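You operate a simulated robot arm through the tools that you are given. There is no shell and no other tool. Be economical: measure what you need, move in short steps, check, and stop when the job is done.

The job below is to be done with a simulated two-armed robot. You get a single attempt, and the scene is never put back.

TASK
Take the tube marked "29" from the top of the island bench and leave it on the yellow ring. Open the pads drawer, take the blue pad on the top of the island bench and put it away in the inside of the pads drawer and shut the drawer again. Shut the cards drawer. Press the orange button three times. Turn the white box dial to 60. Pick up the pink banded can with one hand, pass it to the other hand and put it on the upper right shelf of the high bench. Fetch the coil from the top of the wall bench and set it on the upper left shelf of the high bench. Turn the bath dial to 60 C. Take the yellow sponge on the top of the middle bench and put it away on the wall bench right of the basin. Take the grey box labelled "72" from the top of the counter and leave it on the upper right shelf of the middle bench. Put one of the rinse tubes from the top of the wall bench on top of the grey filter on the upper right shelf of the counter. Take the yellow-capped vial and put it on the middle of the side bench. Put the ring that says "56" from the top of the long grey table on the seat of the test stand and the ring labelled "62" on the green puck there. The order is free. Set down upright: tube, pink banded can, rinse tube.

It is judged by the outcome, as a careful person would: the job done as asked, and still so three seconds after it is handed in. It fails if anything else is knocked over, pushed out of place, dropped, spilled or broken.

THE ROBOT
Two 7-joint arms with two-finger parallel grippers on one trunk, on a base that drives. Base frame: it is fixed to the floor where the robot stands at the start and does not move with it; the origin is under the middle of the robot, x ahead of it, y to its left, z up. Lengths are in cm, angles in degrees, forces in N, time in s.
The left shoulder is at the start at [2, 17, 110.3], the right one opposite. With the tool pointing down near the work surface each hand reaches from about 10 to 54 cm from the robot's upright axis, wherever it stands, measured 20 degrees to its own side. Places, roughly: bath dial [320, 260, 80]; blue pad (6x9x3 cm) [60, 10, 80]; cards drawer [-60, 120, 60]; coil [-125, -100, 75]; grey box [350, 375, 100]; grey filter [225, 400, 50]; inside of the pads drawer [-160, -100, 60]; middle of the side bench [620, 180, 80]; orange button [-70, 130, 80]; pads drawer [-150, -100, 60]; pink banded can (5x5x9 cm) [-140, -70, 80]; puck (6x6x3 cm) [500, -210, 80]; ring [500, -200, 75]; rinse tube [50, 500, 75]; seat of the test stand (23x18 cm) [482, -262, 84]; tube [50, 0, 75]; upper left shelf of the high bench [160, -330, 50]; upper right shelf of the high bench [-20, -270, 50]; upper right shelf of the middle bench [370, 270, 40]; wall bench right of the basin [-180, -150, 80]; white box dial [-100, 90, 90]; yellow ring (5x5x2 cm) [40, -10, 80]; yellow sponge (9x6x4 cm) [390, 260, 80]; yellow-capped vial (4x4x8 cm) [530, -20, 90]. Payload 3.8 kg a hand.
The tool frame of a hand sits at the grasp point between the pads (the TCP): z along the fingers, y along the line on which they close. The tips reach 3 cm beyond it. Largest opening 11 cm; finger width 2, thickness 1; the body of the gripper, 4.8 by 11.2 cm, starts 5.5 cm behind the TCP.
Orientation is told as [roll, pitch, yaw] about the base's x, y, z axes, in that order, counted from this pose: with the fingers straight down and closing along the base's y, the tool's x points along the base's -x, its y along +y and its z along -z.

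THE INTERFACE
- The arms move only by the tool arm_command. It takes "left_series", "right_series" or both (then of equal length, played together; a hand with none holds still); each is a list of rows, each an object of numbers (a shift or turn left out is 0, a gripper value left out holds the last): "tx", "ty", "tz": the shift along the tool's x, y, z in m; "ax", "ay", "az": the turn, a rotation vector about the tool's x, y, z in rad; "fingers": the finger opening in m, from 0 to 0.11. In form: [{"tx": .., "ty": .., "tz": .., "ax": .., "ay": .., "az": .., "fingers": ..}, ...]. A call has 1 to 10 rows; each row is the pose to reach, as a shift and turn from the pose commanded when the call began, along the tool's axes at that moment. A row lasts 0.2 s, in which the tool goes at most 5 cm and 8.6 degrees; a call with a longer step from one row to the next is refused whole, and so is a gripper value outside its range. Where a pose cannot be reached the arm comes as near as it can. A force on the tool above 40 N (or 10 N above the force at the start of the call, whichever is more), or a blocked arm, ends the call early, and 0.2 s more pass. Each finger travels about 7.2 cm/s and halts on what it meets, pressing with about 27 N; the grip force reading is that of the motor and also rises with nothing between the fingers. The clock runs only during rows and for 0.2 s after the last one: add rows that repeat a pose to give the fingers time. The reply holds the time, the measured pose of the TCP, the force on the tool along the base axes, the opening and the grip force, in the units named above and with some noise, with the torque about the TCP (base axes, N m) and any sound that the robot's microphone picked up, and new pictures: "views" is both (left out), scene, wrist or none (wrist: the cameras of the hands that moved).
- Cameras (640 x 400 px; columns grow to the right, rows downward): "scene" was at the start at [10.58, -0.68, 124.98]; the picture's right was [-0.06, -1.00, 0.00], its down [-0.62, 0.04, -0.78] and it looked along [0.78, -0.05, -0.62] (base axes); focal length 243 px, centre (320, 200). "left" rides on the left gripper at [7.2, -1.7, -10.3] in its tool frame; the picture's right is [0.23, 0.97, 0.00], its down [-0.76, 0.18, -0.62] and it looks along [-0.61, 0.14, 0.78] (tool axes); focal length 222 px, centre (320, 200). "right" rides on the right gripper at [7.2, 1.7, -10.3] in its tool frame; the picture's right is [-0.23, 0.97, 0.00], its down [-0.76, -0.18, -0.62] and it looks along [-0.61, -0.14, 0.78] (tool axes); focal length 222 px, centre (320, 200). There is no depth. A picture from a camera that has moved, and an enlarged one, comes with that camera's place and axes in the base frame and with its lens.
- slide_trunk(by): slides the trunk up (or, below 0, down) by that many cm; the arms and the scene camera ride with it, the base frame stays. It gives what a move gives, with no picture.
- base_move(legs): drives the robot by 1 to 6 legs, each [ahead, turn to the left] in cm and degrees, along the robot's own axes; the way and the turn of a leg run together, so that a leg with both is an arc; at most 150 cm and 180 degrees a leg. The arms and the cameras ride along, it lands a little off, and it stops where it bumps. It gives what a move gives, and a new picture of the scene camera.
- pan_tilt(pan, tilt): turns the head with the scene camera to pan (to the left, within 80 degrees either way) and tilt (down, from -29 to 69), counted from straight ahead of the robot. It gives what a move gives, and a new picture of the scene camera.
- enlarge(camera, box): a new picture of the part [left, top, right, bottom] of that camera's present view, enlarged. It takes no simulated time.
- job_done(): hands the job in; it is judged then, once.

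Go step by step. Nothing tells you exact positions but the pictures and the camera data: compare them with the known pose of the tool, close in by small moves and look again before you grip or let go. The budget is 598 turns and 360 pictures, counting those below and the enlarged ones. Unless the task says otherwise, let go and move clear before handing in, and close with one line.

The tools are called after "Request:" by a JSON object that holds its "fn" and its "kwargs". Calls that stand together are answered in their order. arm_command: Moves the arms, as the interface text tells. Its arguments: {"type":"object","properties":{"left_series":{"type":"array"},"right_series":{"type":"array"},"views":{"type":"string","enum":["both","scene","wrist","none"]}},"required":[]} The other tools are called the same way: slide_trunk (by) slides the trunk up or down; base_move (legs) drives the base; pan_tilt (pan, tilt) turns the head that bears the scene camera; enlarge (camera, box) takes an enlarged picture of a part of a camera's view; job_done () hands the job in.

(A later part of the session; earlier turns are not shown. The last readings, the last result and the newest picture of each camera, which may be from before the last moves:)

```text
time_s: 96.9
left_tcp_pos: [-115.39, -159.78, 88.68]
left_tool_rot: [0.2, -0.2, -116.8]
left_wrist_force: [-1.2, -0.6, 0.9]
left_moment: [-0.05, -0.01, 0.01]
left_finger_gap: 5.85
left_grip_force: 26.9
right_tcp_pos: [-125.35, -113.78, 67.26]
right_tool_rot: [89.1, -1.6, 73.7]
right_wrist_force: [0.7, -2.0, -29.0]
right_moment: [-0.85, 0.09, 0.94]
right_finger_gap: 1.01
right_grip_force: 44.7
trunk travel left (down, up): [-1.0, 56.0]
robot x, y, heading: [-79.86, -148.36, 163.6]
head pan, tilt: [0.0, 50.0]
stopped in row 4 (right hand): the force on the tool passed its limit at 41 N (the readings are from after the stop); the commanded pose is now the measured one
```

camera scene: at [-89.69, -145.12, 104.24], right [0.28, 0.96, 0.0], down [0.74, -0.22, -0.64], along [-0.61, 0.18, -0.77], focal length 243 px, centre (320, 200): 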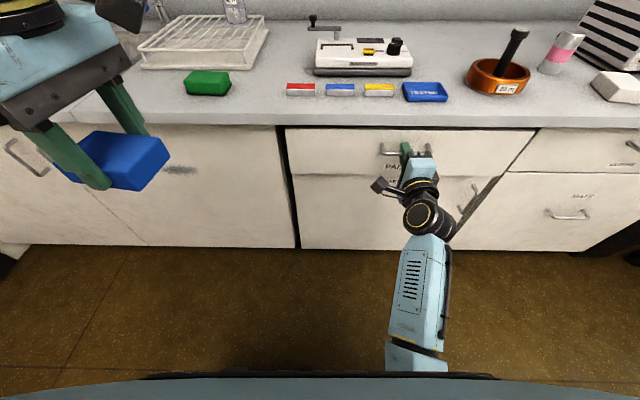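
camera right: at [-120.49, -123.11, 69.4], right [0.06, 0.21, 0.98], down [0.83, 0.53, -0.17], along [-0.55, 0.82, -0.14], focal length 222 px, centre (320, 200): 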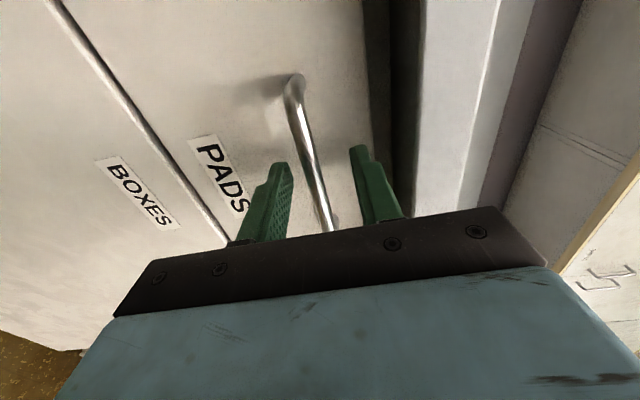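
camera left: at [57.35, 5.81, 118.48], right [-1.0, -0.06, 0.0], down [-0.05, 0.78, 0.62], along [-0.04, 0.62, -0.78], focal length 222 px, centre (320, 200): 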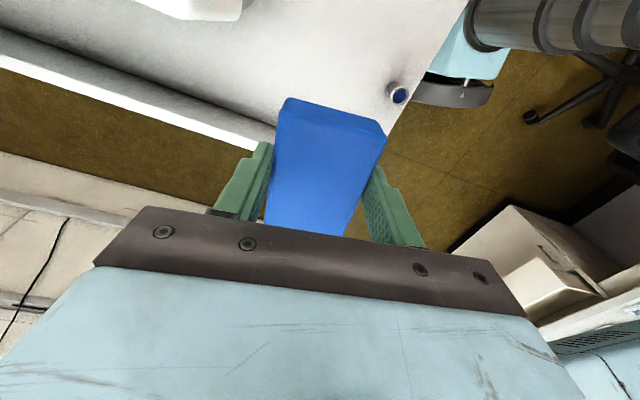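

Request:
{"fn": "arm_command", "kwargs": {"right_series": [{"ty": -0.004}, {"ty": -0.008}, {"ty": -0.008}], "views": "none"}}

```text
time_s: 97.7
left_tcp_pos: [-115.11, -159.97, 88.76]
left_tool_rot: [0.1, -0.2, -116.7]
left_wrist_force: [-0.2, 0.1, 0.1]
left_moment: [0.0, -0.01, -0.04]
left_finger_gap: 5.86
left_grip_force: 26.5
right_tcp_pos: [-125.02, -113.9, 67.31]
right_tool_rot: [90.2, -1.7, 73.3]
right_wrist_force: [0.3, 6.6, -8.7]
right_moment: [-0.96, 0.26, 0.47]
right_finger_gap: 1.01
right_grip_force: 45.3
trunk travel left (down, up): [-1.0, 56.0]
robot x, y, heading: [-79.5, -148.15, 163.4]
head pan, tilt: [0.0, 50.0]
```

Request:
{"fn": "arm_command", "kwargs": {"right_series": [{"ty": -0.002, "tz": -0.004}, {"ty": -0.003, "tz": -0.008}, {"ty": -0.003, "tz": -0.012}, {"ty": -0.004, "tz": -0.016}, {"ty": -0.004, "tz": -0.02}, {"ty": -0.005, "tz": -0.025}, {"ty": -0.005, "tz": -0.03}, {"ty": -0.005, "tz": -0.035}, {"ty": -0.006, "tz": -0.04}, {"ty": -0.006, "tz": -0.045}], "views": "none"}}

```text
time_s: 99.9
left_tcp_pos: [-115.05, -160.0, 88.85]
left_tool_rot: [-0.1, -0.2, -116.7]
left_wrist_force: [-0.3, 0.6, -0.1]
left_moment: [-0.01, -0.01, 0.02]
left_finger_gap: 5.86
left_grip_force: 26.7
right_tcp_pos: [-121.17, -114.83, 67.35]
right_tool_rot: [90.9, -3.0, 73.9]
right_wrist_force: [3.5, 3.3, -13.2]
right_moment: [-0.74, 0.07, 0.14]
right_finger_gap: 1.06
right_grip_force: 45.1
trunk travel left (down, up): [-1.0, 56.0]
robot x, y, heading: [-80.11, -148.32, 163.5]
head pan, tilt: [0.0, 50.0]
stopped in row 10 (right hand): the force on the tool passed its limit at 40 N (the readings are from after the stop); the commanded pose is now the measured one
```

Request:
{"fn": "arm_command", "kwargs": {"right_series": [{"ty": -0.003, "tz": -0.003}, {"ty": -0.005, "tz": -0.008}, {"ty": -0.005, "tz": -0.013}, {"ty": -0.006, "tz": -0.018}, {"ty": -0.006, "tz": -0.023}, {"ty": -0.007, "tz": -0.028}, {"ty": -0.007, "tz": -0.033}, {"ty": -0.008, "tz": -0.038}, {"ty": -0.008, "tz": -0.043}, {"ty": -0.009, "tz": -0.048}], "views": "none"}}

Request:
{"fn": "arm_command", "kwargs": {"right_series": [{"ty": -0.001, "tz": -0.003}, {"ty": -0.002, "tz": -0.008}, {"ty": -0.002, "tz": -0.013}, {"ty": -0.003, "tz": -0.018}, {"ty": -0.003, "tz": -0.023}, {"ty": -0.004, "tz": -0.028}, {"ty": -0.004, "tz": -0.033}, {"ty": -0.005, "tz": -0.038}, {"ty": -0.005, "tz": -0.043}, {"ty": -0.006, "tz": -0.048}], "views": "scene"}}

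```text
time_s: 102.1
left_tcp_pos: [-114.86, -160.34, 89.01]
left_tool_rot: [-0.3, -0.1, -116.7]
left_wrist_force: [0.5, 0.3, 0.2]
left_moment: [0.0, 0.01, -0.01]
left_finger_gap: 5.85
left_grip_force: 26.8
right_tcp_pos: [-116.5, -116.43, 67.23]
right_tool_rot: [92.3, -2.8, 73.4]
right_wrist_force: [4.7, 17.0, 26.4]
right_moment: [-0.82, 0.49, 0.52]
right_finger_gap: 1.04
right_grip_force: 44.9
trunk travel left (down, up): [-1.0, 56.0]
robot x, y, heading: [-79.81, -148.08, 163.5]
head pan, tilt: [0.0, 50.0]
```

```text
time_s: 103.7
left_tcp_pos: [-114.92, -160.25, 88.79]
left_tool_rot: [-0.2, 0.0, -116.8]
left_wrist_force: [-0.1, 1.2, -0.5]
left_moment: [-0.03, 0.03, -0.01]
left_finger_gap: 5.83
left_grip_force: 27.0
right_tcp_pos: [-113.75, -117.29, 67.14]
right_tool_rot: [93.0, -2.6, 73.4]
right_wrist_force: [-3.0, -0.2, 5.4]
right_moment: [-0.91, 0.34, -0.01]
right_finger_gap: 1.02
right_grip_force: 45.2
trunk travel left (down, up): [-1.0, 56.0]
robot x, y, heading: [-79.64, -148.43, 163.7]
head pan, tilt: [0.0, 50.0]
stopped in row 7 (right hand): the force on the tool passed its limit at 43 N (the readings are from after the stop); the commanded pose is now the measured one
camera scene: at [-89.32, -145.65, 104.28], right [0.28, 0.96, 0.0], down [0.73, -0.22, -0.64], along [-0.62, 0.18, -0.77], focal length 243 px, centre (320, 200)
```

scene: 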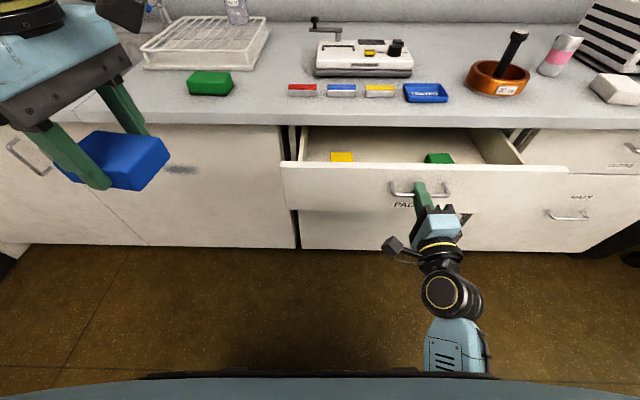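

Opened about 15 cm; pads are visible inside. I'll pull a bit more.

Request:
{"fn": "arm_command", "kwargs": {"right_series": [{"tz": -0.003}, {"tz": -0.008}, {"tz": -0.013}, {"tz": -0.018}, {"tz": -0.023}, {"tz": -0.028}, {"tz": -0.033}, {"tz": -0.038}, {"tz": -0.043}, {"tz": -0.048}], "views": "none"}}

Request:
{"fn": "arm_command", "kwargs": {"right_series": [{"tz": -0.003}, {"tz": -0.008}, {"tz": -0.013}, {"tz": -0.018}, {"tz": -0.023}, {"tz": -0.028}, {"tz": -0.028}], "views": "scene"}}

```text
time_s: 105.9
left_tcp_pos: [-115.0, -160.45, 88.83]
left_tool_rot: [-0.4, 0.1, -116.8]
left_wrist_force: [0.6, 0.5, -0.2]
left_moment: [0.0, -0.01, 0.04]
left_finger_gap: 5.84
left_grip_force: 27.1
right_tcp_pos: [-109.17, -118.7, 67.25]
right_tool_rot: [93.2, -2.9, 73.6]
right_wrist_force: [-6.7, -15.0, 28.1]
right_moment: [-0.85, 0.45, -0.26]
right_finger_gap: 1.07
right_grip_force: 45.5
trunk travel left (down, up): [-1.0, 56.0]
robot x, y, heading: [-79.66, -148.27, 163.7]
head pan, tilt: [0.0, 50.0]
```

```text
time_s: 107.5
left_tcp_pos: [-115.06, -160.59, 88.86]
left_tool_rot: [-0.3, 0.1, -116.7]
left_wrist_force: [-0.4, 0.0, 0.0]
left_moment: [0.01, 0.0, -0.01]
left_finger_gap: 5.84
left_grip_force: 26.9
right_tcp_pos: [-106.45, -119.72, 67.32]
right_tool_rot: [93.3, -2.9, 73.6]
right_wrist_force: [-7.4, -19.8, 32.8]
right_moment: [-0.83, 0.46, -0.26]
right_finger_gap: 1.01
right_grip_force: 45.1
trunk travel left (down, up): [-1.0, 56.0]
robot x, y, heading: [-79.64, -148.36, 163.6]
head pan, tilt: [0.0, 50.0]
camera scene: at [-89.26, -145.87, 104.35], right [0.28, 0.96, 0.0], down [0.73, -0.22, -0.64], along [-0.62, 0.18, -0.77], focal length 243 px, centre (320, 200)
```

scene: 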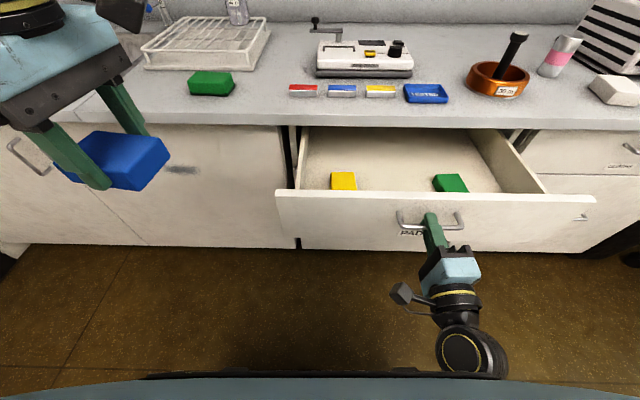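

The drawer is about 22 cm open with free room between the yellow and green pads. I'll release the handle and move the right hand aside.

Request:
{"fn": "arm_command", "kwargs": {"right_series": [{"fingers": 0.03}, {"fingers": 0.05}, {"tz": -0.02}, {"tz": -0.05}, {"tz": -0.05, "tx": -0.04}, {"tz": -0.05, "tx": -0.08}, {"tz": -0.05, "tx": -0.12}, {"tz": -0.05, "tx": -0.12}], "views": "none"}}

```text
time_s: 109.3
left_tcp_pos: [-114.97, -160.3, 88.81]
left_tool_rot: [-0.2, 0.0, -116.7]
left_wrist_force: [0.1, -0.2, -0.4]
left_moment: [0.0, 0.0, 0.03]
left_finger_gap: 5.86
left_grip_force: 26.8
right_tcp_pos: [-98.05, -109.32, 67.12]
right_tool_rot: [92.7, -2.9, 73.4]
right_wrist_force: [-1.1, 0.3, -0.4]
right_moment: [0.01, 0.01, 0.02]
right_finger_gap: 5.04
right_grip_force: 0.1
trunk travel left (down, up): [-1.0, 56.0]
robot x, y, heading: [-79.54, -148.33, 163.1]
head pan, tilt: [0.0, 50.0]
```

Now I'll swing the left hand with the pad over the gap in the drawer.

Request:
{"fn": "arm_command", "kwargs": {"left_series": [{"tx": 0.036, "ty": -0.024, "az": -0.02}, {"tx": 0.072, "ty": -0.048, "az": -0.04}, {"tx": 0.108, "ty": -0.073, "az": -0.06}, {"tx": 0.143, "ty": -0.097, "az": -0.08}, {"tx": 0.179, "ty": -0.122, "az": -0.1}, {"tx": 0.215, "ty": -0.146, "az": -0.12}, {"tx": 0.25, "ty": -0.17, "az": -0.14}, {"tx": 0.286, "ty": -0.195, "az": -0.16}, {"tx": 0.3215, "ty": -0.219, "az": -0.175}, {"tx": 0.3215, "ty": -0.219, "az": -0.175}]}}

```text
time_s: 111.5
left_tcp_pos: [-119.96, -121.52, 89.18]
left_tool_rot: [-0.2, 0.1, -106.6]
left_wrist_force: [1.3, -0.6, 0.3]
left_moment: [0.0, 0.0, 0.02]
left_finger_gap: 5.87
left_grip_force: 27.0
right_tcp_pos: [-98.08, -109.3, 67.04]
right_tool_rot: [92.7, -3.0, 73.4]
right_wrist_force: [0.2, -0.5, -0.2]
right_moment: [-0.01, 0.0, -0.01]
right_finger_gap: 5.01
right_grip_force: 0.1
trunk travel left (down, up): [-1.0, 56.0]
robot x, y, heading: [-79.8, -148.8, 163.6]
head pan, tilt: [0.0, 50.0]
camera scene: at [-89.3, -145.62, 104.33], right [0.28, 0.96, 0.0], down [0.73, -0.22, -0.64], along [-0.62, 0.18, -0.77], focal length 243 px, centre (320, 200)
camera left: at [-119.54, -114.15, 99.69], right [1.0, -0.06, 0.0], down [-0.05, -0.78, 0.62], along [-0.04, -0.62, -0.78], focal length 222 px, centre (320, 200)
```

scene: 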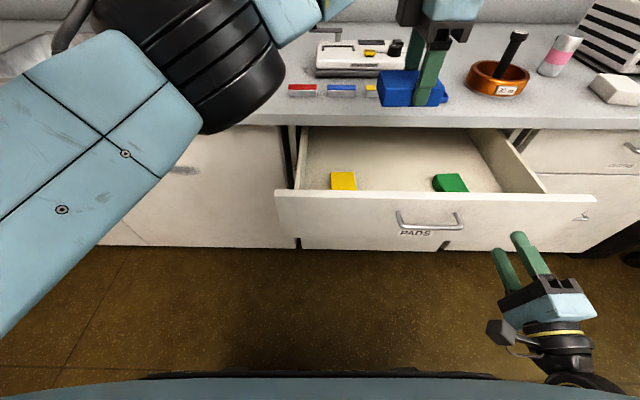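
left: 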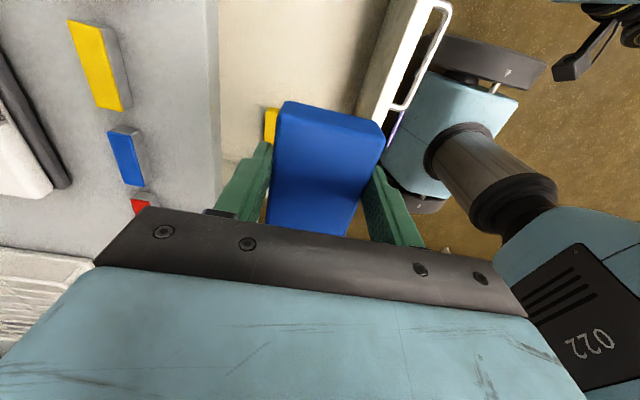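

The pad is over the drawer. I'll shift 2 cm ahead and 1.5 cm right, then lower part-way.

Request:
{"fn": "arm_command", "kwargs": {"left_series": [{"tx": 0.015, "ty": -0.022}, {"tx": 0.015, "ty": -0.022, "tz": 0.04}, {"tx": 0.015, "ty": -0.022, "tz": 0.08}, {"tx": 0.015, "ty": -0.022, "tz": 0.12}, {"tx": 0.015, "ty": -0.022, "tz": 0.15}, {"tx": 0.015, "ty": -0.022, "tz": 0.15}]}}

```text
time_s: 112.9
left_tcp_pos: [-121.78, -119.65, 74.02]
left_tool_rot: [-0.2, 0.0, -106.6]
left_wrist_force: [-0.1, 0.7, -0.6]
left_moment: [-0.01, -0.02, 0.0]
left_finger_gap: 5.85
left_grip_force: 27.0
left hand out of reach, approached as far as the arm can: row 1, 2, 3
right_tcp_pos: [-98.07, -109.31, 67.18]
right_tool_rot: [92.7, -3.0, 73.5]
right_wrist_force: [-0.3, -0.2, -0.1]
right_moment: [0.04, 0.01, 0.01]
right_finger_gap: 5.02
right_grip_force: 0.0
trunk travel left (down, up): [-1.0, 56.0]
robot x, y, heading: [-79.84, -148.23, 163.2]
head pan, tilt: [0.0, 50.0]
camera scene: at [-89.31, -145.64, 104.33], right [0.28, 0.96, 0.0], down [0.73, -0.22, -0.64], along [-0.62, 0.18, -0.77], focal length 243 px, centre (320, 200)
camera left: at [-121.36, -112.27, 84.4], right [1.0, -0.06, 0.0], down [-0.05, -0.78, 0.62], along [-0.04, -0.62, -0.78], focal length 222 px, centre (320, 200)
```

scene: 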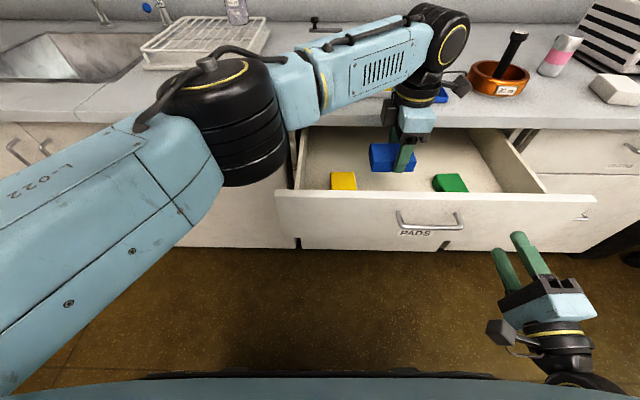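
left: 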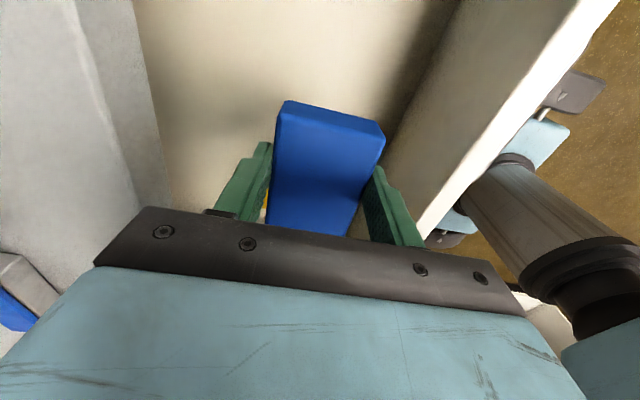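

Request:
{"fn": "arm_command", "kwargs": {"left_series": [{"tz": 0.02}, {"tz": 0.04}, {"tz": 0.06}, {"tz": 0.07}, {"tz": 0.07}]}}

```text
time_s: 114.1
left_tcp_pos: [-121.94, -119.83, 66.89]
left_tool_rot: [-0.3, 0.1, -106.5]
left_wrist_force: [-0.6, 0.5, 0.1]
left_moment: [-0.02, -0.01, 0.02]
left_finger_gap: 5.84
left_grip_force: 26.9
right_tcp_pos: [-98.1, -109.24, 67.09]
right_tool_rot: [92.7, -2.9, 73.4]
right_wrist_force: [-0.6, -0.5, -0.3]
right_moment: [-0.02, -0.02, -0.01]
right_finger_gap: 5.01
right_grip_force: 0.0
trunk travel left (down, up): [-1.0, 56.0]
robot x, y, heading: [-79.9, -148.03, 163.5]
head pan, tilt: [0.0, 50.0]
camera scene: at [-89.31, -145.64, 104.33], right [0.28, 0.96, 0.0], down [0.73, -0.22, -0.64], along [-0.62, 0.18, -0.77], focal length 243 px, centre (320, 200)
camera left: at [-121.35, -112.35, 77.43], right [1.0, -0.06, 0.0], down [-0.05, -0.78, 0.62], along [-0.04, -0.62, -0.78], focal length 222 px, centre (320, 200)
```

scene: 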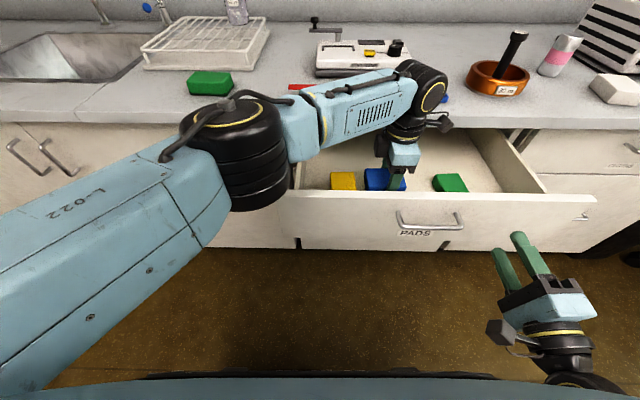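
left: 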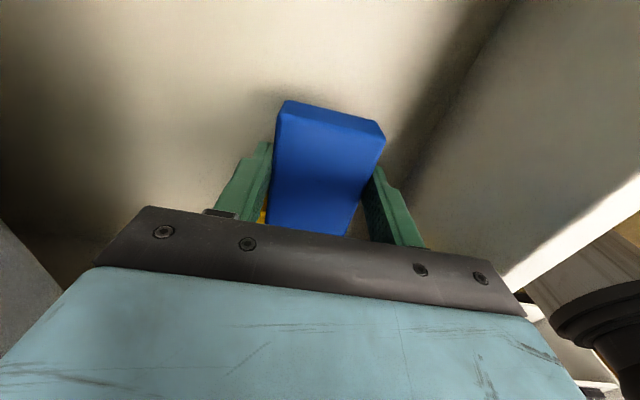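

Request:
{"fn": "arm_command", "kwargs": {"left_series": [{"tz": 0.006}, {"tz": 0.012}, {"tz": 0.018}, {"tz": 0.022}, {"tz": 0.022}], "views": "wrist"}}

```text
time_s: 115.3
left_tcp_pos: [-122.11, -120.12, 65.19]
left_tool_rot: [-0.1, 0.0, -106.8]
left_wrist_force: [0.3, 0.0, -0.6]
left_moment: [-0.02, -0.01, -0.01]
left_finger_gap: 5.83
left_grip_force: 27.1
left hand out of reach, approached as far as the arm can: row 3, 4, 5
right_tcp_pos: [-98.07, -109.26, 67.08]
right_tool_rot: [92.7, -2.8, 73.4]
right_wrist_force: [0.3, 0.1, 0.1]
right_moment: [0.0, 0.0, -0.01]
right_finger_gap: 5.01
right_grip_force: 0.1
trunk travel left (down, up): [-1.0, 56.0]
robot x, y, heading: [-80.02, -148.25, 163.6]
head pan, tilt: [0.0, 50.0]
camera left: at [-121.6, -112.63, 75.6], right [1.0, -0.06, 0.0], down [-0.05, -0.78, 0.62], along [-0.04, -0.62, -0.78], focal length 222 px, centre (320, 200)
```

left: 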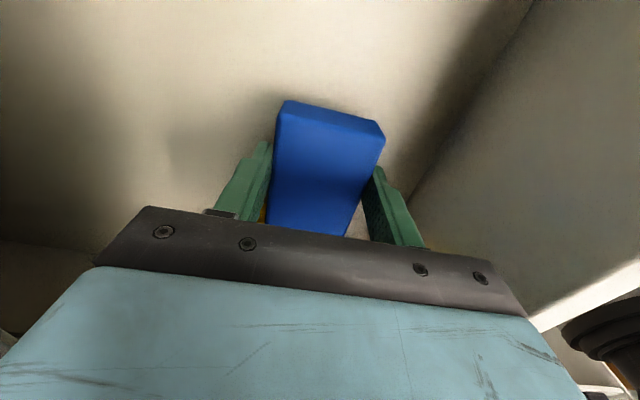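

Request:
{"fn": "slide_trunk", "kwargs": {"by": -1}}

Request:
{"fn": "enlarge", "kwargs": {"camera": "scene", "box": [290, 120, 500, 240]}}

```text
time_s: 115.9
left_tcp_pos: [-122.14, -120.06, 64.02]
left_tool_rot: [-0.2, 0.1, -106.6]
left_wrist_force: [-0.8, -0.3, -0.2]
left_moment: [0.01, -0.01, -0.01]
left_finger_gap: 5.82
left_grip_force: 26.8
right_tcp_pos: [-98.09, -109.36, 66.09]
right_tool_rot: [92.7, -2.9, 73.5]
right_wrist_force: [-0.5, -0.3, -0.1]
right_moment: [-0.01, -0.02, 0.01]
right_finger_gap: 4.99
right_grip_force: 0.2
trunk travel left (down, up): [0.0, 57.0]
robot x, y, heading: [-79.75, -148.3, 163.6]
head pan, tilt: [0.0, 50.0]
```

```text
3.05 times, centred on (395, 180) of scene
camera zoom: at [-89.31, -145.64, 103.32], right [0.28, 0.96, 0.0], down [0.73, -0.22, -0.64], along [-0.62, 0.18, -0.77], focal length 742 px, centre (91, 261)
```

zoom: 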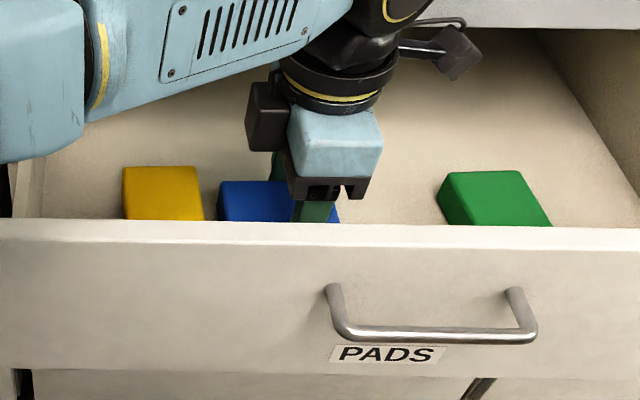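

No contact yet; the arm is at full stretch. I'll pull 0.8 cm back toward the robot, which allows it to go lower.

Request:
{"fn": "arm_command", "kwargs": {"left_series": [{"ty": 0.008}, {"ty": 0.008, "tz": 0.006}, {"ty": 0.008, "tz": 0.012}, {"ty": 0.008, "tz": 0.018}, {"ty": 0.008, "tz": 0.018}], "views": "wrist"}}

```text
time_s: 116.9
left_tcp_pos: [-121.61, -120.22, 62.78]
left_tool_rot: [-0.9, 0.3, -106.5]
left_wrist_force: [-2.6, -1.4, 14.4]
left_moment: [-0.1, 0.0, -0.02]
left_finger_gap: 5.85
left_grip_force: 27.1
right_tcp_pos: [-98.04, -109.36, 66.04]
right_tool_rot: [92.8, -2.9, 73.5]
right_wrist_force: [0.9, 0.0, -0.5]
right_moment: [0.0, 0.03, 0.01]
right_finger_gap: 5.02
right_grip_force: 0.1
trunk travel left (down, up): [0.0, 57.0]
robot x, y, heading: [-80.09, -148.6, 163.6]
head pan, tilt: [0.0, 50.0]
stopped in row 5 (left hand): the force on the tool passed its limit at 47 N (the readings are from after the stop); the commanded pose is now the measured one
camera left: at [-120.92, -112.78, 73.43], right [1.0, -0.06, -0.01], down [-0.04, -0.79, 0.62], along [-0.05, -0.62, -0.79], focal length 222 px, centre (320, 200)
```

left: 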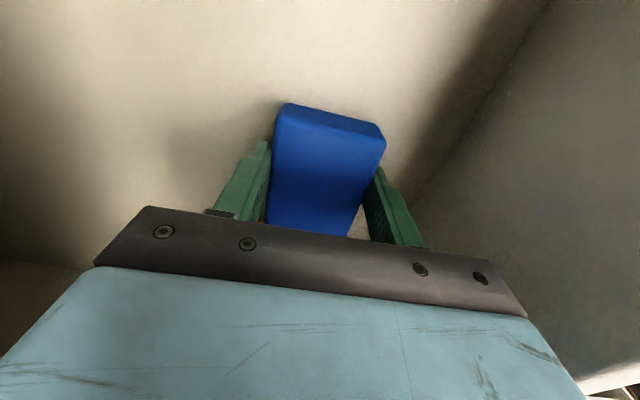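

The pad touches the drawer floor at z about 62.8. I'll release and lift straight up.

Request:
{"fn": "arm_command", "kwargs": {"left_series": [{"tz": -0.002, "fingers": 0.07}, {"tz": -0.002, "fingers": 0.075}, {"tz": -0.03}, {"tz": -0.07}, {"tz": -0.11}, {"tz": -0.15}, {"tz": -0.19}, {"tz": -0.23}, {"tz": -0.23}]}}

```text
time_s: 118.9
left_tcp_pos: [-121.78, -120.98, 85.86]
left_tool_rot: [-0.6, 0.3, -106.7]
left_wrist_force: [0.6, -0.3, -0.4]
left_moment: [-0.02, 0.0, 0.01]
left_finger_gap: 7.5
left_grip_force: 0.0
left hand out of reach, approached as far as the arm can: row 8, 9
right_tcp_pos: [-98.2, -109.36, 66.14]
right_tool_rot: [92.7, -2.9, 73.5]
right_wrist_force: [0.7, -0.1, -0.1]
right_moment: [-0.01, 0.03, -0.01]
right_finger_gap: 5.01
right_grip_force: 0.2
trunk travel left (down, up): [0.0, 57.0]
robot x, y, heading: [-79.34, -148.31, 163.5]
head pan, tilt: [0.0, 50.0]
camera scene: at [-89.3, -145.67, 103.32], right [0.28, 0.96, 0.0], down [0.73, -0.22, -0.64], along [-0.62, 0.18, -0.77], focal length 243 px, centre (320, 200)
camera left: at [-121.22, -113.58, 96.37], right [1.0, -0.06, -0.01], down [-0.04, -0.79, 0.62], along [-0.05, -0.62, -0.79], focal length 222 px, centre (320, 200)
```

scene: 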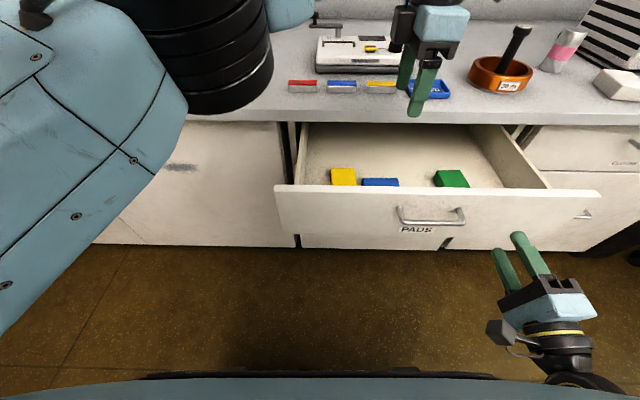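
left: 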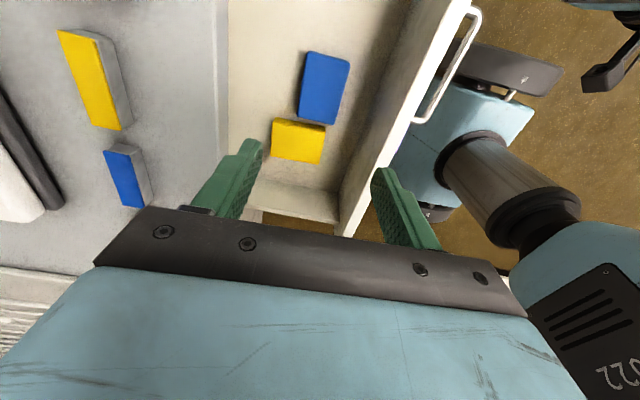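

The pad lies flat in the drawer. I'll tuck the left arm and bring the right hand, closed, in front of the drawer centre to push it shut.

Request:
{"fn": "arm_command", "kwargs": {"left_series": [{"ty": 0.02, "tx": -0.03}, {"ty": 0.05, "tx": -0.065}, {"ty": 0.08, "tx": -0.1}, {"ty": 0.1, "tx": -0.14}, {"ty": 0.12, "tx": -0.18}, {"ty": 0.14, "tx": -0.22}, {"ty": 0.15, "tx": -0.26}, {"ty": 0.16, "tx": -0.3}, {"ty": 0.17, "tx": -0.34}, {"ty": 0.17, "tx": -0.34}], "right_series": [{"fingers": 0.02}, {"fingers": 0.0}, {"fingers": 0.0, "ty": -0.015}, {"ty": -0.015}, {"ty": -0.015}, {"ty": -0.015, "tx": 0.02}, {"ty": -0.015, "tx": 0.05}, {"ty": -0.015, "tx": 0.08}, {"ty": -0.015, "tx": 0.115}, {"ty": -0.015, "tx": 0.115}], "views": "scene"}}

```text
time_s: 121.1
left_tcp_pos: [-115.5, -158.44, 85.39]
left_tool_rot: [-0.6, 0.2, -106.7]
left_wrist_force: [0.0, -1.0, 0.9]
left_moment: [0.01, -0.01, 0.02]
left_finger_gap: 7.49
left_grip_force: 0.1
right_tcp_pos: [-101.48, -120.33, 63.99]
right_tool_rot: [92.6, -3.0, 73.5]
right_wrist_force: [0.8, -0.2, -0.4]
right_moment: [-0.01, 0.01, -0.03]
right_finger_gap: 0.0
right_grip_force: 27.0
trunk travel left (down, up): [0.0, 57.0]
robot x, y, heading: [-79.94, -148.13, 163.4]
head pan, tilt: [0.0, 50.0]
camera scene: at [-89.31, -145.68, 103.33], right [0.28, 0.96, 0.0], down [0.73, -0.22, -0.64], along [-0.62, 0.18, -0.77], focal length 243 px, centre (320, 200)
```

scene: 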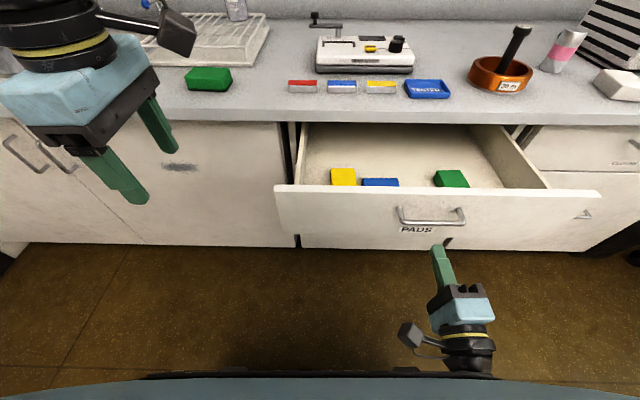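

Request:
{"fn": "arm_command", "kwargs": {"right_series": [{"tz": 0.02}, {"tz": 0.04}, {"tz": 0.055, "ty": -0.003}, {"tz": 0.062, "ty": -0.003}, {"tz": 0.069, "ty": -0.003}, {"tz": 0.076, "ty": -0.003}, {"tz": 0.083, "ty": -0.003}, {"tz": 0.09, "ty": -0.004}, {"tz": 0.097, "ty": -0.004}, {"tz": 0.104, "ty": -0.004}], "views": "scene"}}

```text
time_s: 123.3
left_tcp_pos: [-115.45, -158.3, 85.39]
left_tool_rot: [-0.5, 0.2, -106.8]
left_wrist_force: [-0.8, 0.2, -0.2]
left_moment: [0.0, 0.01, 0.0]
left_finger_gap: 7.52
left_grip_force: 0.2
right_tcp_pos: [-111.27, -117.22, 64.05]
right_tool_rot: [92.7, -3.0, 73.5]
right_wrist_force: [0.6, 0.7, 0.5]
right_moment: [-0.03, -0.02, 0.04]
right_finger_gap: 0.0
right_grip_force: 26.7
trunk travel left (down, up): [0.0, 57.0]
robot x, y, heading: [-79.79, -148.2, 163.7]
head pan, tilt: [0.0, 50.0]
camera scene: at [-89.31, -145.66, 103.33], right [0.28, 0.96, 0.0], down [0.73, -0.22, -0.64], along [-0.62, 0.18, -0.77], focal length 243 px, centre (320, 200)
```

scene: 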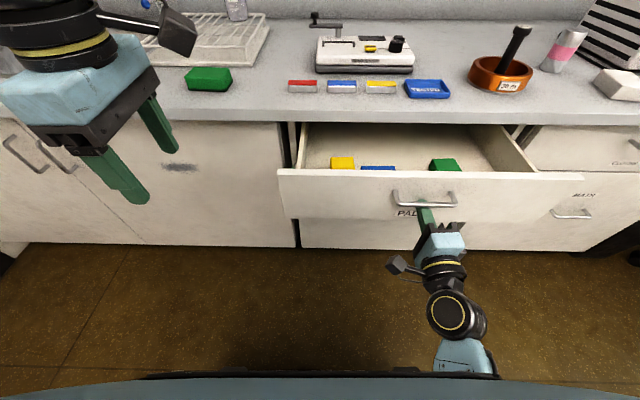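

Pushing works with little force. I'll continue.

Request:
{"fn": "arm_command", "kwargs": {"right_series": [{"tz": 0.01}, {"tz": 0.02}, {"tz": 0.03}, {"tz": 0.04, "ty": -0.002}, {"tz": 0.05, "ty": -0.002}, {"tz": 0.06, "ty": -0.002}, {"tz": 0.07, "ty": -0.002}, {"tz": 0.08, "ty": -0.003}, {"tz": 0.09, "ty": -0.003}, {"tz": 0.1, "ty": -0.004}], "views": "none"}}

Request:
{"fn": "arm_command", "kwargs": {"right_series": [{"tz": 0.007}, {"tz": 0.014}, {"tz": 0.021}, {"tz": 0.028, "ty": -0.002}, {"tz": 0.035, "ty": -0.002}, {"tz": 0.042, "ty": -0.002}, {"tz": 0.049, "ty": -0.002}, {"tz": 0.056, "ty": -0.003}, {"tz": 0.063, "ty": -0.003}, {"tz": 0.07, "ty": -0.004}], "views": "scene"}}

```text
time_s: 125.5
left_tcp_pos: [-115.45, -158.35, 85.42]
left_tool_rot: [-0.5, 0.2, -106.6]
left_wrist_force: [0.6, 0.3, 1.0]
left_moment: [-0.01, -0.01, 0.01]
left_finger_gap: 7.51
left_grip_force: 0.0
right_tcp_pos: [-121.03, -114.43, 64.26]
right_tool_rot: [92.8, -2.9, 73.5]
right_wrist_force: [-0.4, 0.0, -0.1]
right_moment: [0.0, 0.02, -0.02]
right_finger_gap: 0.0
right_grip_force: 26.8
trunk travel left (down, up): [0.0, 57.0]
robot x, y, heading: [-79.83, -148.08, 163.8]
head pan, tilt: [0.0, 50.0]
```

```text
time_s: 127.7
left_tcp_pos: [-115.45, -158.33, 85.32]
left_tool_rot: [-0.6, 0.2, -106.7]
left_wrist_force: [0.9, 0.8, -0.2]
left_moment: [-0.01, 0.02, -0.02]
left_finger_gap: 7.51
left_grip_force: 0.2
right_tcp_pos: [-127.65, -112.47, 64.15]
right_tool_rot: [92.5, -2.9, 73.7]
right_wrist_force: [0.5, 0.0, -0.7]
right_moment: [0.03, -0.03, 0.01]
right_finger_gap: 0.0
right_grip_force: 27.3
trunk travel left (down, up): [0.0, 57.0]
robot x, y, heading: [-79.91, -148.13, 163.5]
head pan, tilt: [0.0, 50.0]
camera scene: at [-89.3, -145.66, 103.33], right [0.28, 0.96, 0.0], down [0.73, -0.22, -0.64], along [-0.62, 0.18, -0.77], focal length 243 px, centre (320, 200)
```

scene: 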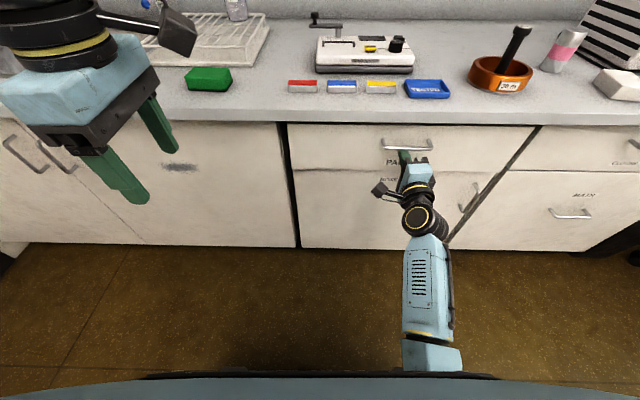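

Request:
{"fn": "arm_command", "kwargs": {"right_series": [{"tz": 0.004}, {"tz": 0.008}, {"tz": 0.012}, {"tz": 0.016}, {"tz": 0.02}, {"tz": 0.024}, {"tz": 0.028}], "views": "none"}}

Request:
{"fn": "enlarge", "kwargs": {"camera": "scene", "box": [270, 100, 640, 260]}}

```text
time_s: 128.7
left_tcp_pos: [-115.28, -158.32, 85.4]
left_tool_rot: [-0.7, 0.2, -106.7]
left_wrist_force: [-1.0, 0.0, 0.4]
left_moment: [-0.03, -0.01, 0.0]
left_finger_gap: 7.49
left_grip_force: 0.1
right_tcp_pos: [-128.76, -112.07, 64.2]
right_tool_rot: [92.7, -2.8, 73.4]
right_wrist_force: [16.7, -9.1, 4.2]
right_moment: [0.04, -0.01, -0.09]
right_finger_gap: 0.0
right_grip_force: 27.1
trunk travel left (down, up): [0.0, 57.0]
robot x, y, heading: [-79.46, -148.08, 163.4]
head pan, tilt: [0.0, 50.0]
stopped in row 5 (right hand): the force on the tool passed its limit at 48 N (the readings are from after the stop); the commanded pose is now the measured one
```

```text
1.73 times, centred on (455, 180) of scene
camera zoom: at [-89.08, -145.76, 103.35], right [0.28, 0.96, 0.0], down [0.73, -0.22, -0.64], along [-0.62, 0.18, -0.77], focal length 421 px, centre (86, 235)
```

zoom: 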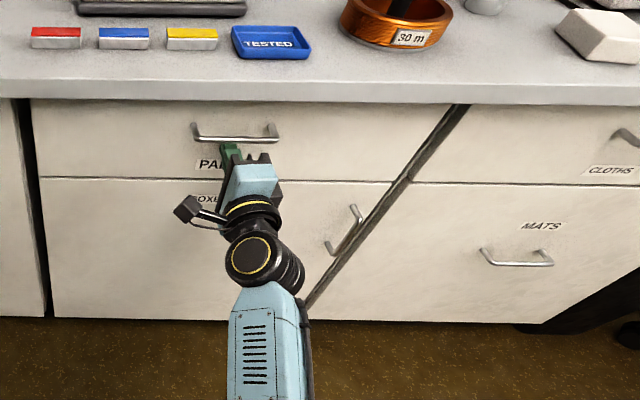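

The drawer is shut flush. I'll retract the right hand, raise the trunk, and roll the right hand so its fingers close sideways with the camera on top, ready for the hand-over.

Request:
{"fn": "arm_command", "kwargs": {"right_series": [{"tz": -0.03}, {"tz": -0.07}, {"tz": -0.11}, {"tz": -0.15}, {"tz": -0.17}, {"tz": -0.17}], "views": "none"}}

Request:
{"fn": "slide_trunk", "kwargs": {"by": 20}}

Request:
{"fn": "arm_command", "kwargs": {"right_series": [{"az": 0.14, "ty": 0.02, "fingers": 0.09}, {"az": 0.28, "ty": 0.04}, {"az": 0.42, "ty": 0.06}, {"az": 0.56, "ty": 0.08}, {"az": 0.7, "ty": 0.1}, {"az": 0.84, "ty": 0.1}, {"az": 0.98, "ty": 0.1}, {"az": 1.12, "ty": 0.1}, {"az": 1.26, "ty": 0.1}, {"az": 1.4, "ty": 0.1}], "views": "none"}}

Request:
{"fn": "arm_command", "kwargs": {"right_series": [{"az": 0.12, "fingers": 0.09}, {"az": 0.171}, {"az": 0.171}], "views": "both"}}

```text
time_s: 130.1
left_tcp_pos: [-115.52, -158.32, 85.44]
left_tool_rot: [-0.6, 0.3, -106.7]
left_wrist_force: [-0.2, 0.4, 0.0]
left_moment: [0.0, -0.02, 0.0]
left_finger_gap: 7.5
left_grip_force: 0.1
right_tcp_pos: [-112.61, -116.84, 63.15]
right_tool_rot: [92.6, -2.8, 73.5]
right_wrist_force: [-0.1, -0.6, -0.3]
right_moment: [-0.02, 0.0, -0.03]
right_finger_gap: 0.01
right_grip_force: 27.2
trunk travel left (down, up): [0.0, 57.0]
robot x, y, heading: [-79.69, -148.26, 163.7]
head pan, tilt: [0.0, 50.0]
```

```text
time_s: 132.3
left_tcp_pos: [-115.45, -158.25, 105.42]
left_tool_rot: [-0.5, 0.1, -106.8]
left_wrist_force: [0.5, 0.3, -0.5]
left_moment: [0.02, -0.01, -0.05]
left_finger_gap: 7.51
left_grip_force: 0.0
right_tcp_pos: [-112.72, -116.79, 83.23]
right_tool_rot: [92.5, -2.8, 73.4]
right_wrist_force: [0.6, 0.8, -0.3]
right_moment: [-0.05, -0.01, -0.02]
right_finger_gap: 0.0
right_grip_force: 27.2
trunk travel left (down, up): [-20.0, 37.0]
robot x, y, heading: [-79.92, -147.95, 163.5]
head pan, tilt: [0.0, 50.0]
```

```text
time_s: 134.5
left_tcp_pos: [-115.59, -158.26, 105.36]
left_tool_rot: [-0.6, 0.2, -106.7]
left_wrist_force: [1.1, -0.3, 0.0]
left_moment: [0.02, -0.04, 0.03]
left_finger_gap: 7.49
left_grip_force: 0.1
right_tcp_pos: [-112.41, -117.26, 93.18]
right_tool_rot: [100.9, 76.0, 84.6]
right_wrist_force: [0.2, -0.4, 0.2]
right_moment: [0.0, 0.02, 0.01]
right_finger_gap: 8.97
right_grip_force: 0.0
trunk travel left (down, up): [-20.0, 37.0]
robot x, y, heading: [-79.9, -148.39, 163.6]
head pan, tilt: [0.0, 50.0]
```

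```text
time_s: 135.3
left_tcp_pos: [-115.48, -158.3, 105.39]
left_tool_rot: [-0.5, 0.2, -106.7]
left_wrist_force: [0.4, -0.8, 0.3]
left_moment: [0.0, 0.02, -0.02]
left_finger_gap: 7.52
left_grip_force: 0.0
right_tcp_pos: [-112.47, -117.2, 93.13]
right_tool_rot: [123.6, 85.3, 107.5]
right_wrist_force: [0.1, 0.1, 0.0]
right_moment: [0.04, 0.01, -0.01]
right_finger_gap: 9.03
right_grip_force: 0.0
trunk travel left (down, up): [-20.0, 37.0]
robot x, y, heading: [-79.95, -148.51, 163.3]
head pan, tilt: [0.0, 50.0]
camera scene: at [-89.25, -145.68, 123.33], right [0.28, 0.96, 0.0], down [0.73, -0.22, -0.64], along [-0.62, 0.18, -0.77], focal length 243 px, centre (320, 200)
camera right: at [-101.8, -119.1, 100.22], right [0.27, 0.95, -0.16], down [0.53, -0.28, -0.8], along [-0.81, 0.13, -0.58], focal length 222 px, centre (320, 200)
```

scene: 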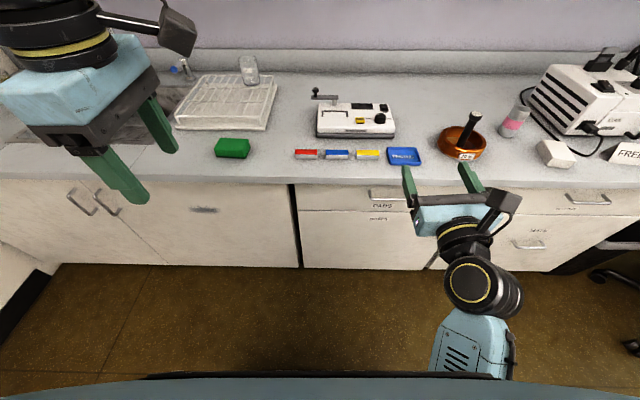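
right: 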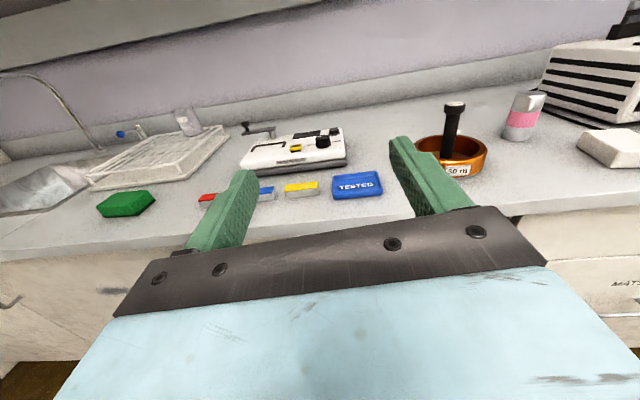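

The right hand is now in a fine horizontal pose. I'll look right to see where the chair stands before driving along the bench.

Request:
{"fn": "pan_tilt", "kwargs": {"pan": -60, "tilt": 35}}

```text
time_s: 136.6
left_tcp_pos: [-115.4, -158.27, 105.38]
left_tool_rot: [-0.6, 0.2, -106.8]
left_wrist_force: [-0.5, 0.2, -0.1]
left_moment: [0.02, -0.02, -0.03]
left_finger_gap: 7.49
left_grip_force: 0.1
right_tcp_pos: [-112.31, -117.32, 93.07]
right_tool_rot: [121.8, 85.2, 105.8]
right_wrist_force: [-0.3, 0.7, -0.1]
right_moment: [0.03, -0.02, 0.0]
right_finger_gap: 8.98
right_grip_force: 0.0
trunk travel left (down, up): [-20.0, 37.0]
robot x, y, heading: [-79.68, -147.85, 163.6]
head pan, tilt: [-60.0, 35.0]
camera scene: at [-83.93, -139.3, 125.5], right [0.97, 0.23, 0.0], down [0.13, -0.56, -0.82], along [-0.19, 0.8, -0.57], focal length 243 px, centre (320, 200)
```

scene: 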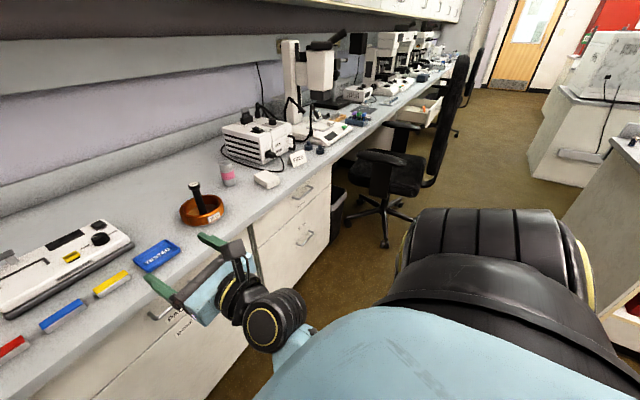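

The chair is far enough. The can is at about [-138, -68]. I'll retract the right hand a little and drive to about [-87.6, -81] facing the bench.

Request:
{"fn": "arm_command", "kwargs": {"right_series": [{"tz": -0.03, "tx": 0.02}, {"tz": -0.06, "tx": 0.05}, {"tz": -0.09, "tx": 0.07}, {"tz": -0.09, "tx": 0.07}], "views": "none"}}

Request:
{"fn": "base_move", "kwargs": {"legs": [[0, -67], [67, 0], [0, 65]]}}

Request:
{"fn": "pan_tilt", "kwargs": {"pan": 0, "tilt": 40}}

```text
time_s: 137.6
left_tcp_pos: [-115.49, -158.43, 105.36]
left_tool_rot: [-0.6, 0.3, -106.7]
left_wrist_force: [-0.7, 0.1, 0.1]
left_moment: [0.0, -0.05, 0.0]
left_finger_gap: 7.52
left_grip_force: 0.0
right_tcp_pos: [-111.18, -119.51, 95.04]
right_tool_rot: [140.4, 82.6, 124.5]
right_wrist_force: [0.4, -0.2, -0.4]
right_moment: [-0.01, 0.0, -0.03]
right_finger_gap: 8.99
right_grip_force: 0.0
right hand out of reach, approached as far as the arm can: row 1, 2, 3, 4
trunk travel left (down, up): [-20.0, 37.0]
robot x, y, heading: [-79.64, -148.21, 163.5]
head pan, tilt: [-60.0, 35.0]
```

```text
time_s: 147.1
left_tcp_pos: [-122.1, -89.74, 105.31]
left_tool_rot: [-0.6, 0.2, -110.5]
left_wrist_force: [0.6, 0.1, -0.1]
left_moment: [0.0, -0.04, -0.01]
left_finger_gap: 7.5
left_grip_force: 0.1
right_tcp_pos: [-115.44, -51.48, 94.84]
right_tool_rot: [138.3, 82.7, 118.8]
right_wrist_force: [-0.6, 0.8, -0.1]
right_moment: [-0.03, 0.02, 0.02]
right_finger_gap: 9.01
right_grip_force: 0.0
trunk travel left (down, up): [-20.0, 37.0]
robot x, y, heading: [-85.89, -82.14, 159.8]
head pan, tilt: [-60.0, 35.0]
camera scene: at [-89.53, -72.84, 125.5], right [0.99, 0.17, 0.0], down [0.1, -0.57, -0.82], along [-0.14, 0.81, -0.57], focal length 243 px, centre (320, 200)
```

scene: 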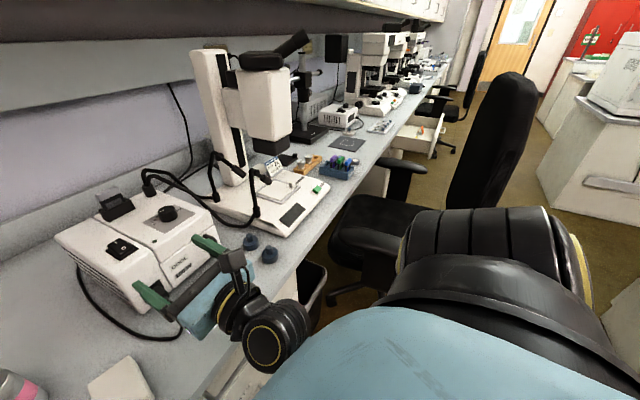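

```text
time_s: 148.4
left_tcp_pos: [-122.27, -89.75, 105.25]
left_tool_rot: [-0.6, 0.2, -110.5]
left_wrist_force: [0.7, -0.5, 0.3]
left_moment: [-0.02, -0.02, -0.04]
left_finger_gap: 7.49
left_grip_force: 0.1
right_tcp_pos: [-115.46, -51.43, 94.93]
right_tool_rot: [138.2, 82.5, 118.8]
right_wrist_force: [0.1, -0.3, 1.1]
right_moment: [0.01, -0.02, 0.01]
right_finger_gap: 8.98
right_grip_force: 0.1
trunk travel left (down, up): [-20.0, 37.0]
robot x, y, heading: [-86.22, -82.13, 159.9]
head pan, tilt: [0.0, 40.0]
camera scene: at [-96.02, -78.56, 124.74], right [0.35, 0.94, 0.0], down [0.6, -0.22, -0.77], along [-0.72, 0.27, -0.64], focal length 243 px, centre (320, 200)
```

scene: 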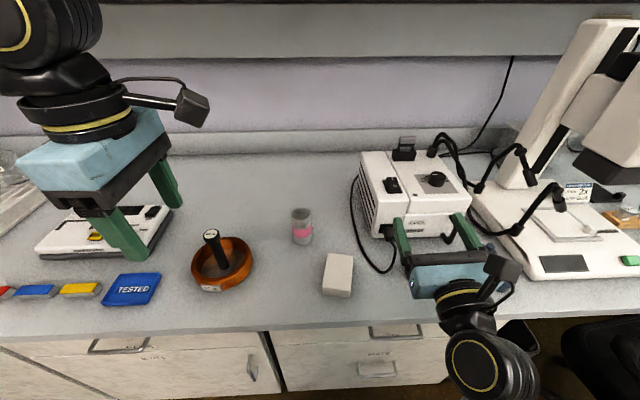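

I'm well placed: the can is at robot-frame about [52, 4] and the coil about [45, 23]. I'll bring the left hand over the can, rotating it back to close sideways.

Request:
{"fn": "arm_command", "kwargs": {"left_series": [{"tx": 0.01, "ty": -0.02, "az": 0.145, "fingers": 0.08}, {"tx": 0.02, "ty": -0.04, "az": 0.29}, {"tx": 0.035, "ty": -0.06, "az": 0.435}, {"tx": 0.05, "ty": -0.08, "az": 0.58}, {"tx": 0.065, "ty": -0.1, "az": 0.725}, {"tx": 0.08, "ty": -0.12, "az": 0.87}, {"tx": 0.095, "ty": -0.14, "az": 1.015}, {"tx": 0.11, "ty": -0.16, "az": 1.16}, {"tx": 0.13, "ty": -0.185, "az": 1.305}, {"tx": 0.152, "ty": -0.21, "az": 1.45}], "views": "wrist"}}

```text
time_s: 150.6
left_tcp_pos: [-136.8, -68.12, 105.52]
left_tool_rot: [-0.2, -0.4, 166.4]
left_wrist_force: [-0.2, 0.0, 0.2]
left_moment: [0.0, -0.02, 0.01]
left_finger_gap: 7.99
left_grip_force: 0.1
right_tcp_pos: [-115.42, -51.42, 94.84]
right_tool_rot: [138.2, 82.5, 118.9]
right_wrist_force: [-0.5, 0.0, 0.0]
right_moment: [0.01, 0.02, 0.04]
right_finger_gap: 9.0
right_grip_force: 0.0
trunk travel left (down, up): [-20.0, 37.0]
robot x, y, heading: [-85.83, -82.25, 159.7]
head pan, tilt: [0.0, 40.0]
camera left: at [-129.18, -68.05, 115.89], right [-0.01, -1.0, -0.01], down [-0.78, 0.0, 0.63], along [-0.63, 0.01, -0.78], focal length 222 px, centre (320, 200)
```

left: 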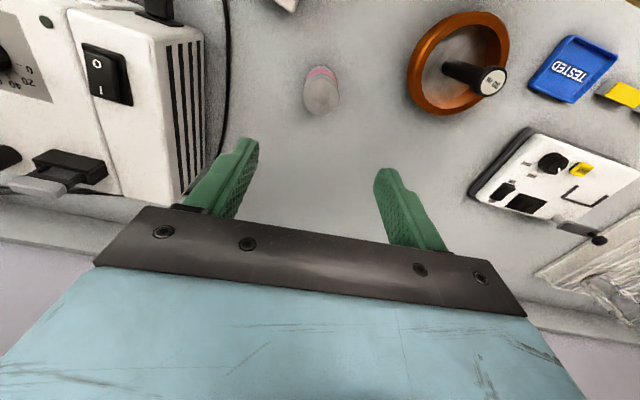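

The can is right below the hand and the white box clears it by 8 cm. I'll descend onto the can's upper half.

Request:
{"fn": "arm_command", "kwargs": {"left_series": [{"tz": 0.045}, {"tz": 0.09}, {"tz": 0.13}, {"tz": 0.17}, {"tz": 0.2}, {"tz": 0.213}, {"tz": 0.213}], "views": "both"}}

```text
time_s: 152.2
left_tcp_pos: [-136.79, -67.86, 84.21]
left_tool_rot: [-0.3, -0.5, 166.4]
left_wrist_force: [0.3, 0.4, -0.8]
left_moment: [-0.02, -0.02, 0.01]
left_finger_gap: 7.97
left_grip_force: 0.1
right_tcp_pos: [-115.43, -51.47, 94.97]
right_tool_rot: [138.0, 82.6, 118.7]
right_wrist_force: [-0.3, 0.0, 0.0]
right_moment: [0.04, 0.01, 0.01]
right_finger_gap: 9.01
right_grip_force: 0.1
trunk travel left (down, up): [-20.0, 37.0]
robot x, y, heading: [-85.9, -82.18, 159.8]
head pan, tilt: [0.0, 40.0]
camera scene: at [-96.02, -78.56, 124.74], right [0.35, 0.94, 0.0], down [0.6, -0.22, -0.77], along [-0.72, 0.27, -0.64], focal length 243 px, centre (320, 200)
camera left: at [-129.2, -67.94, 94.63], right [-0.01, -1.0, -0.01], down [-0.78, 0.0, 0.63], along [-0.63, 0.01, -0.78], focal length 222 px, centre (320, 200)
```

scene: 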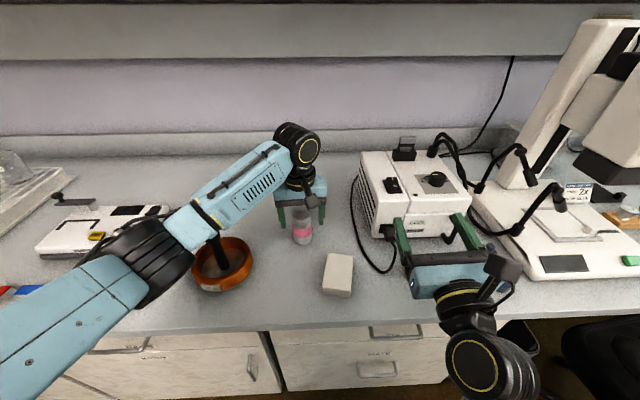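
left: 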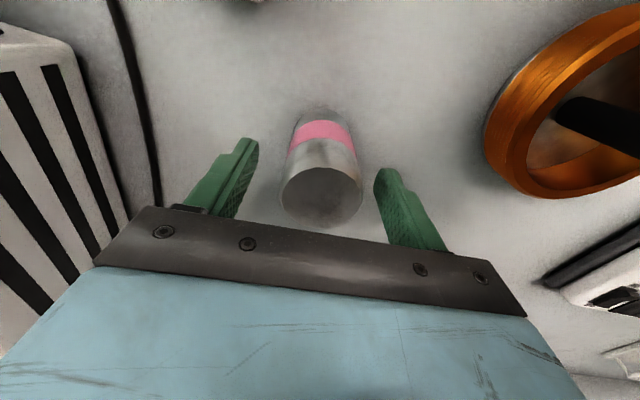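

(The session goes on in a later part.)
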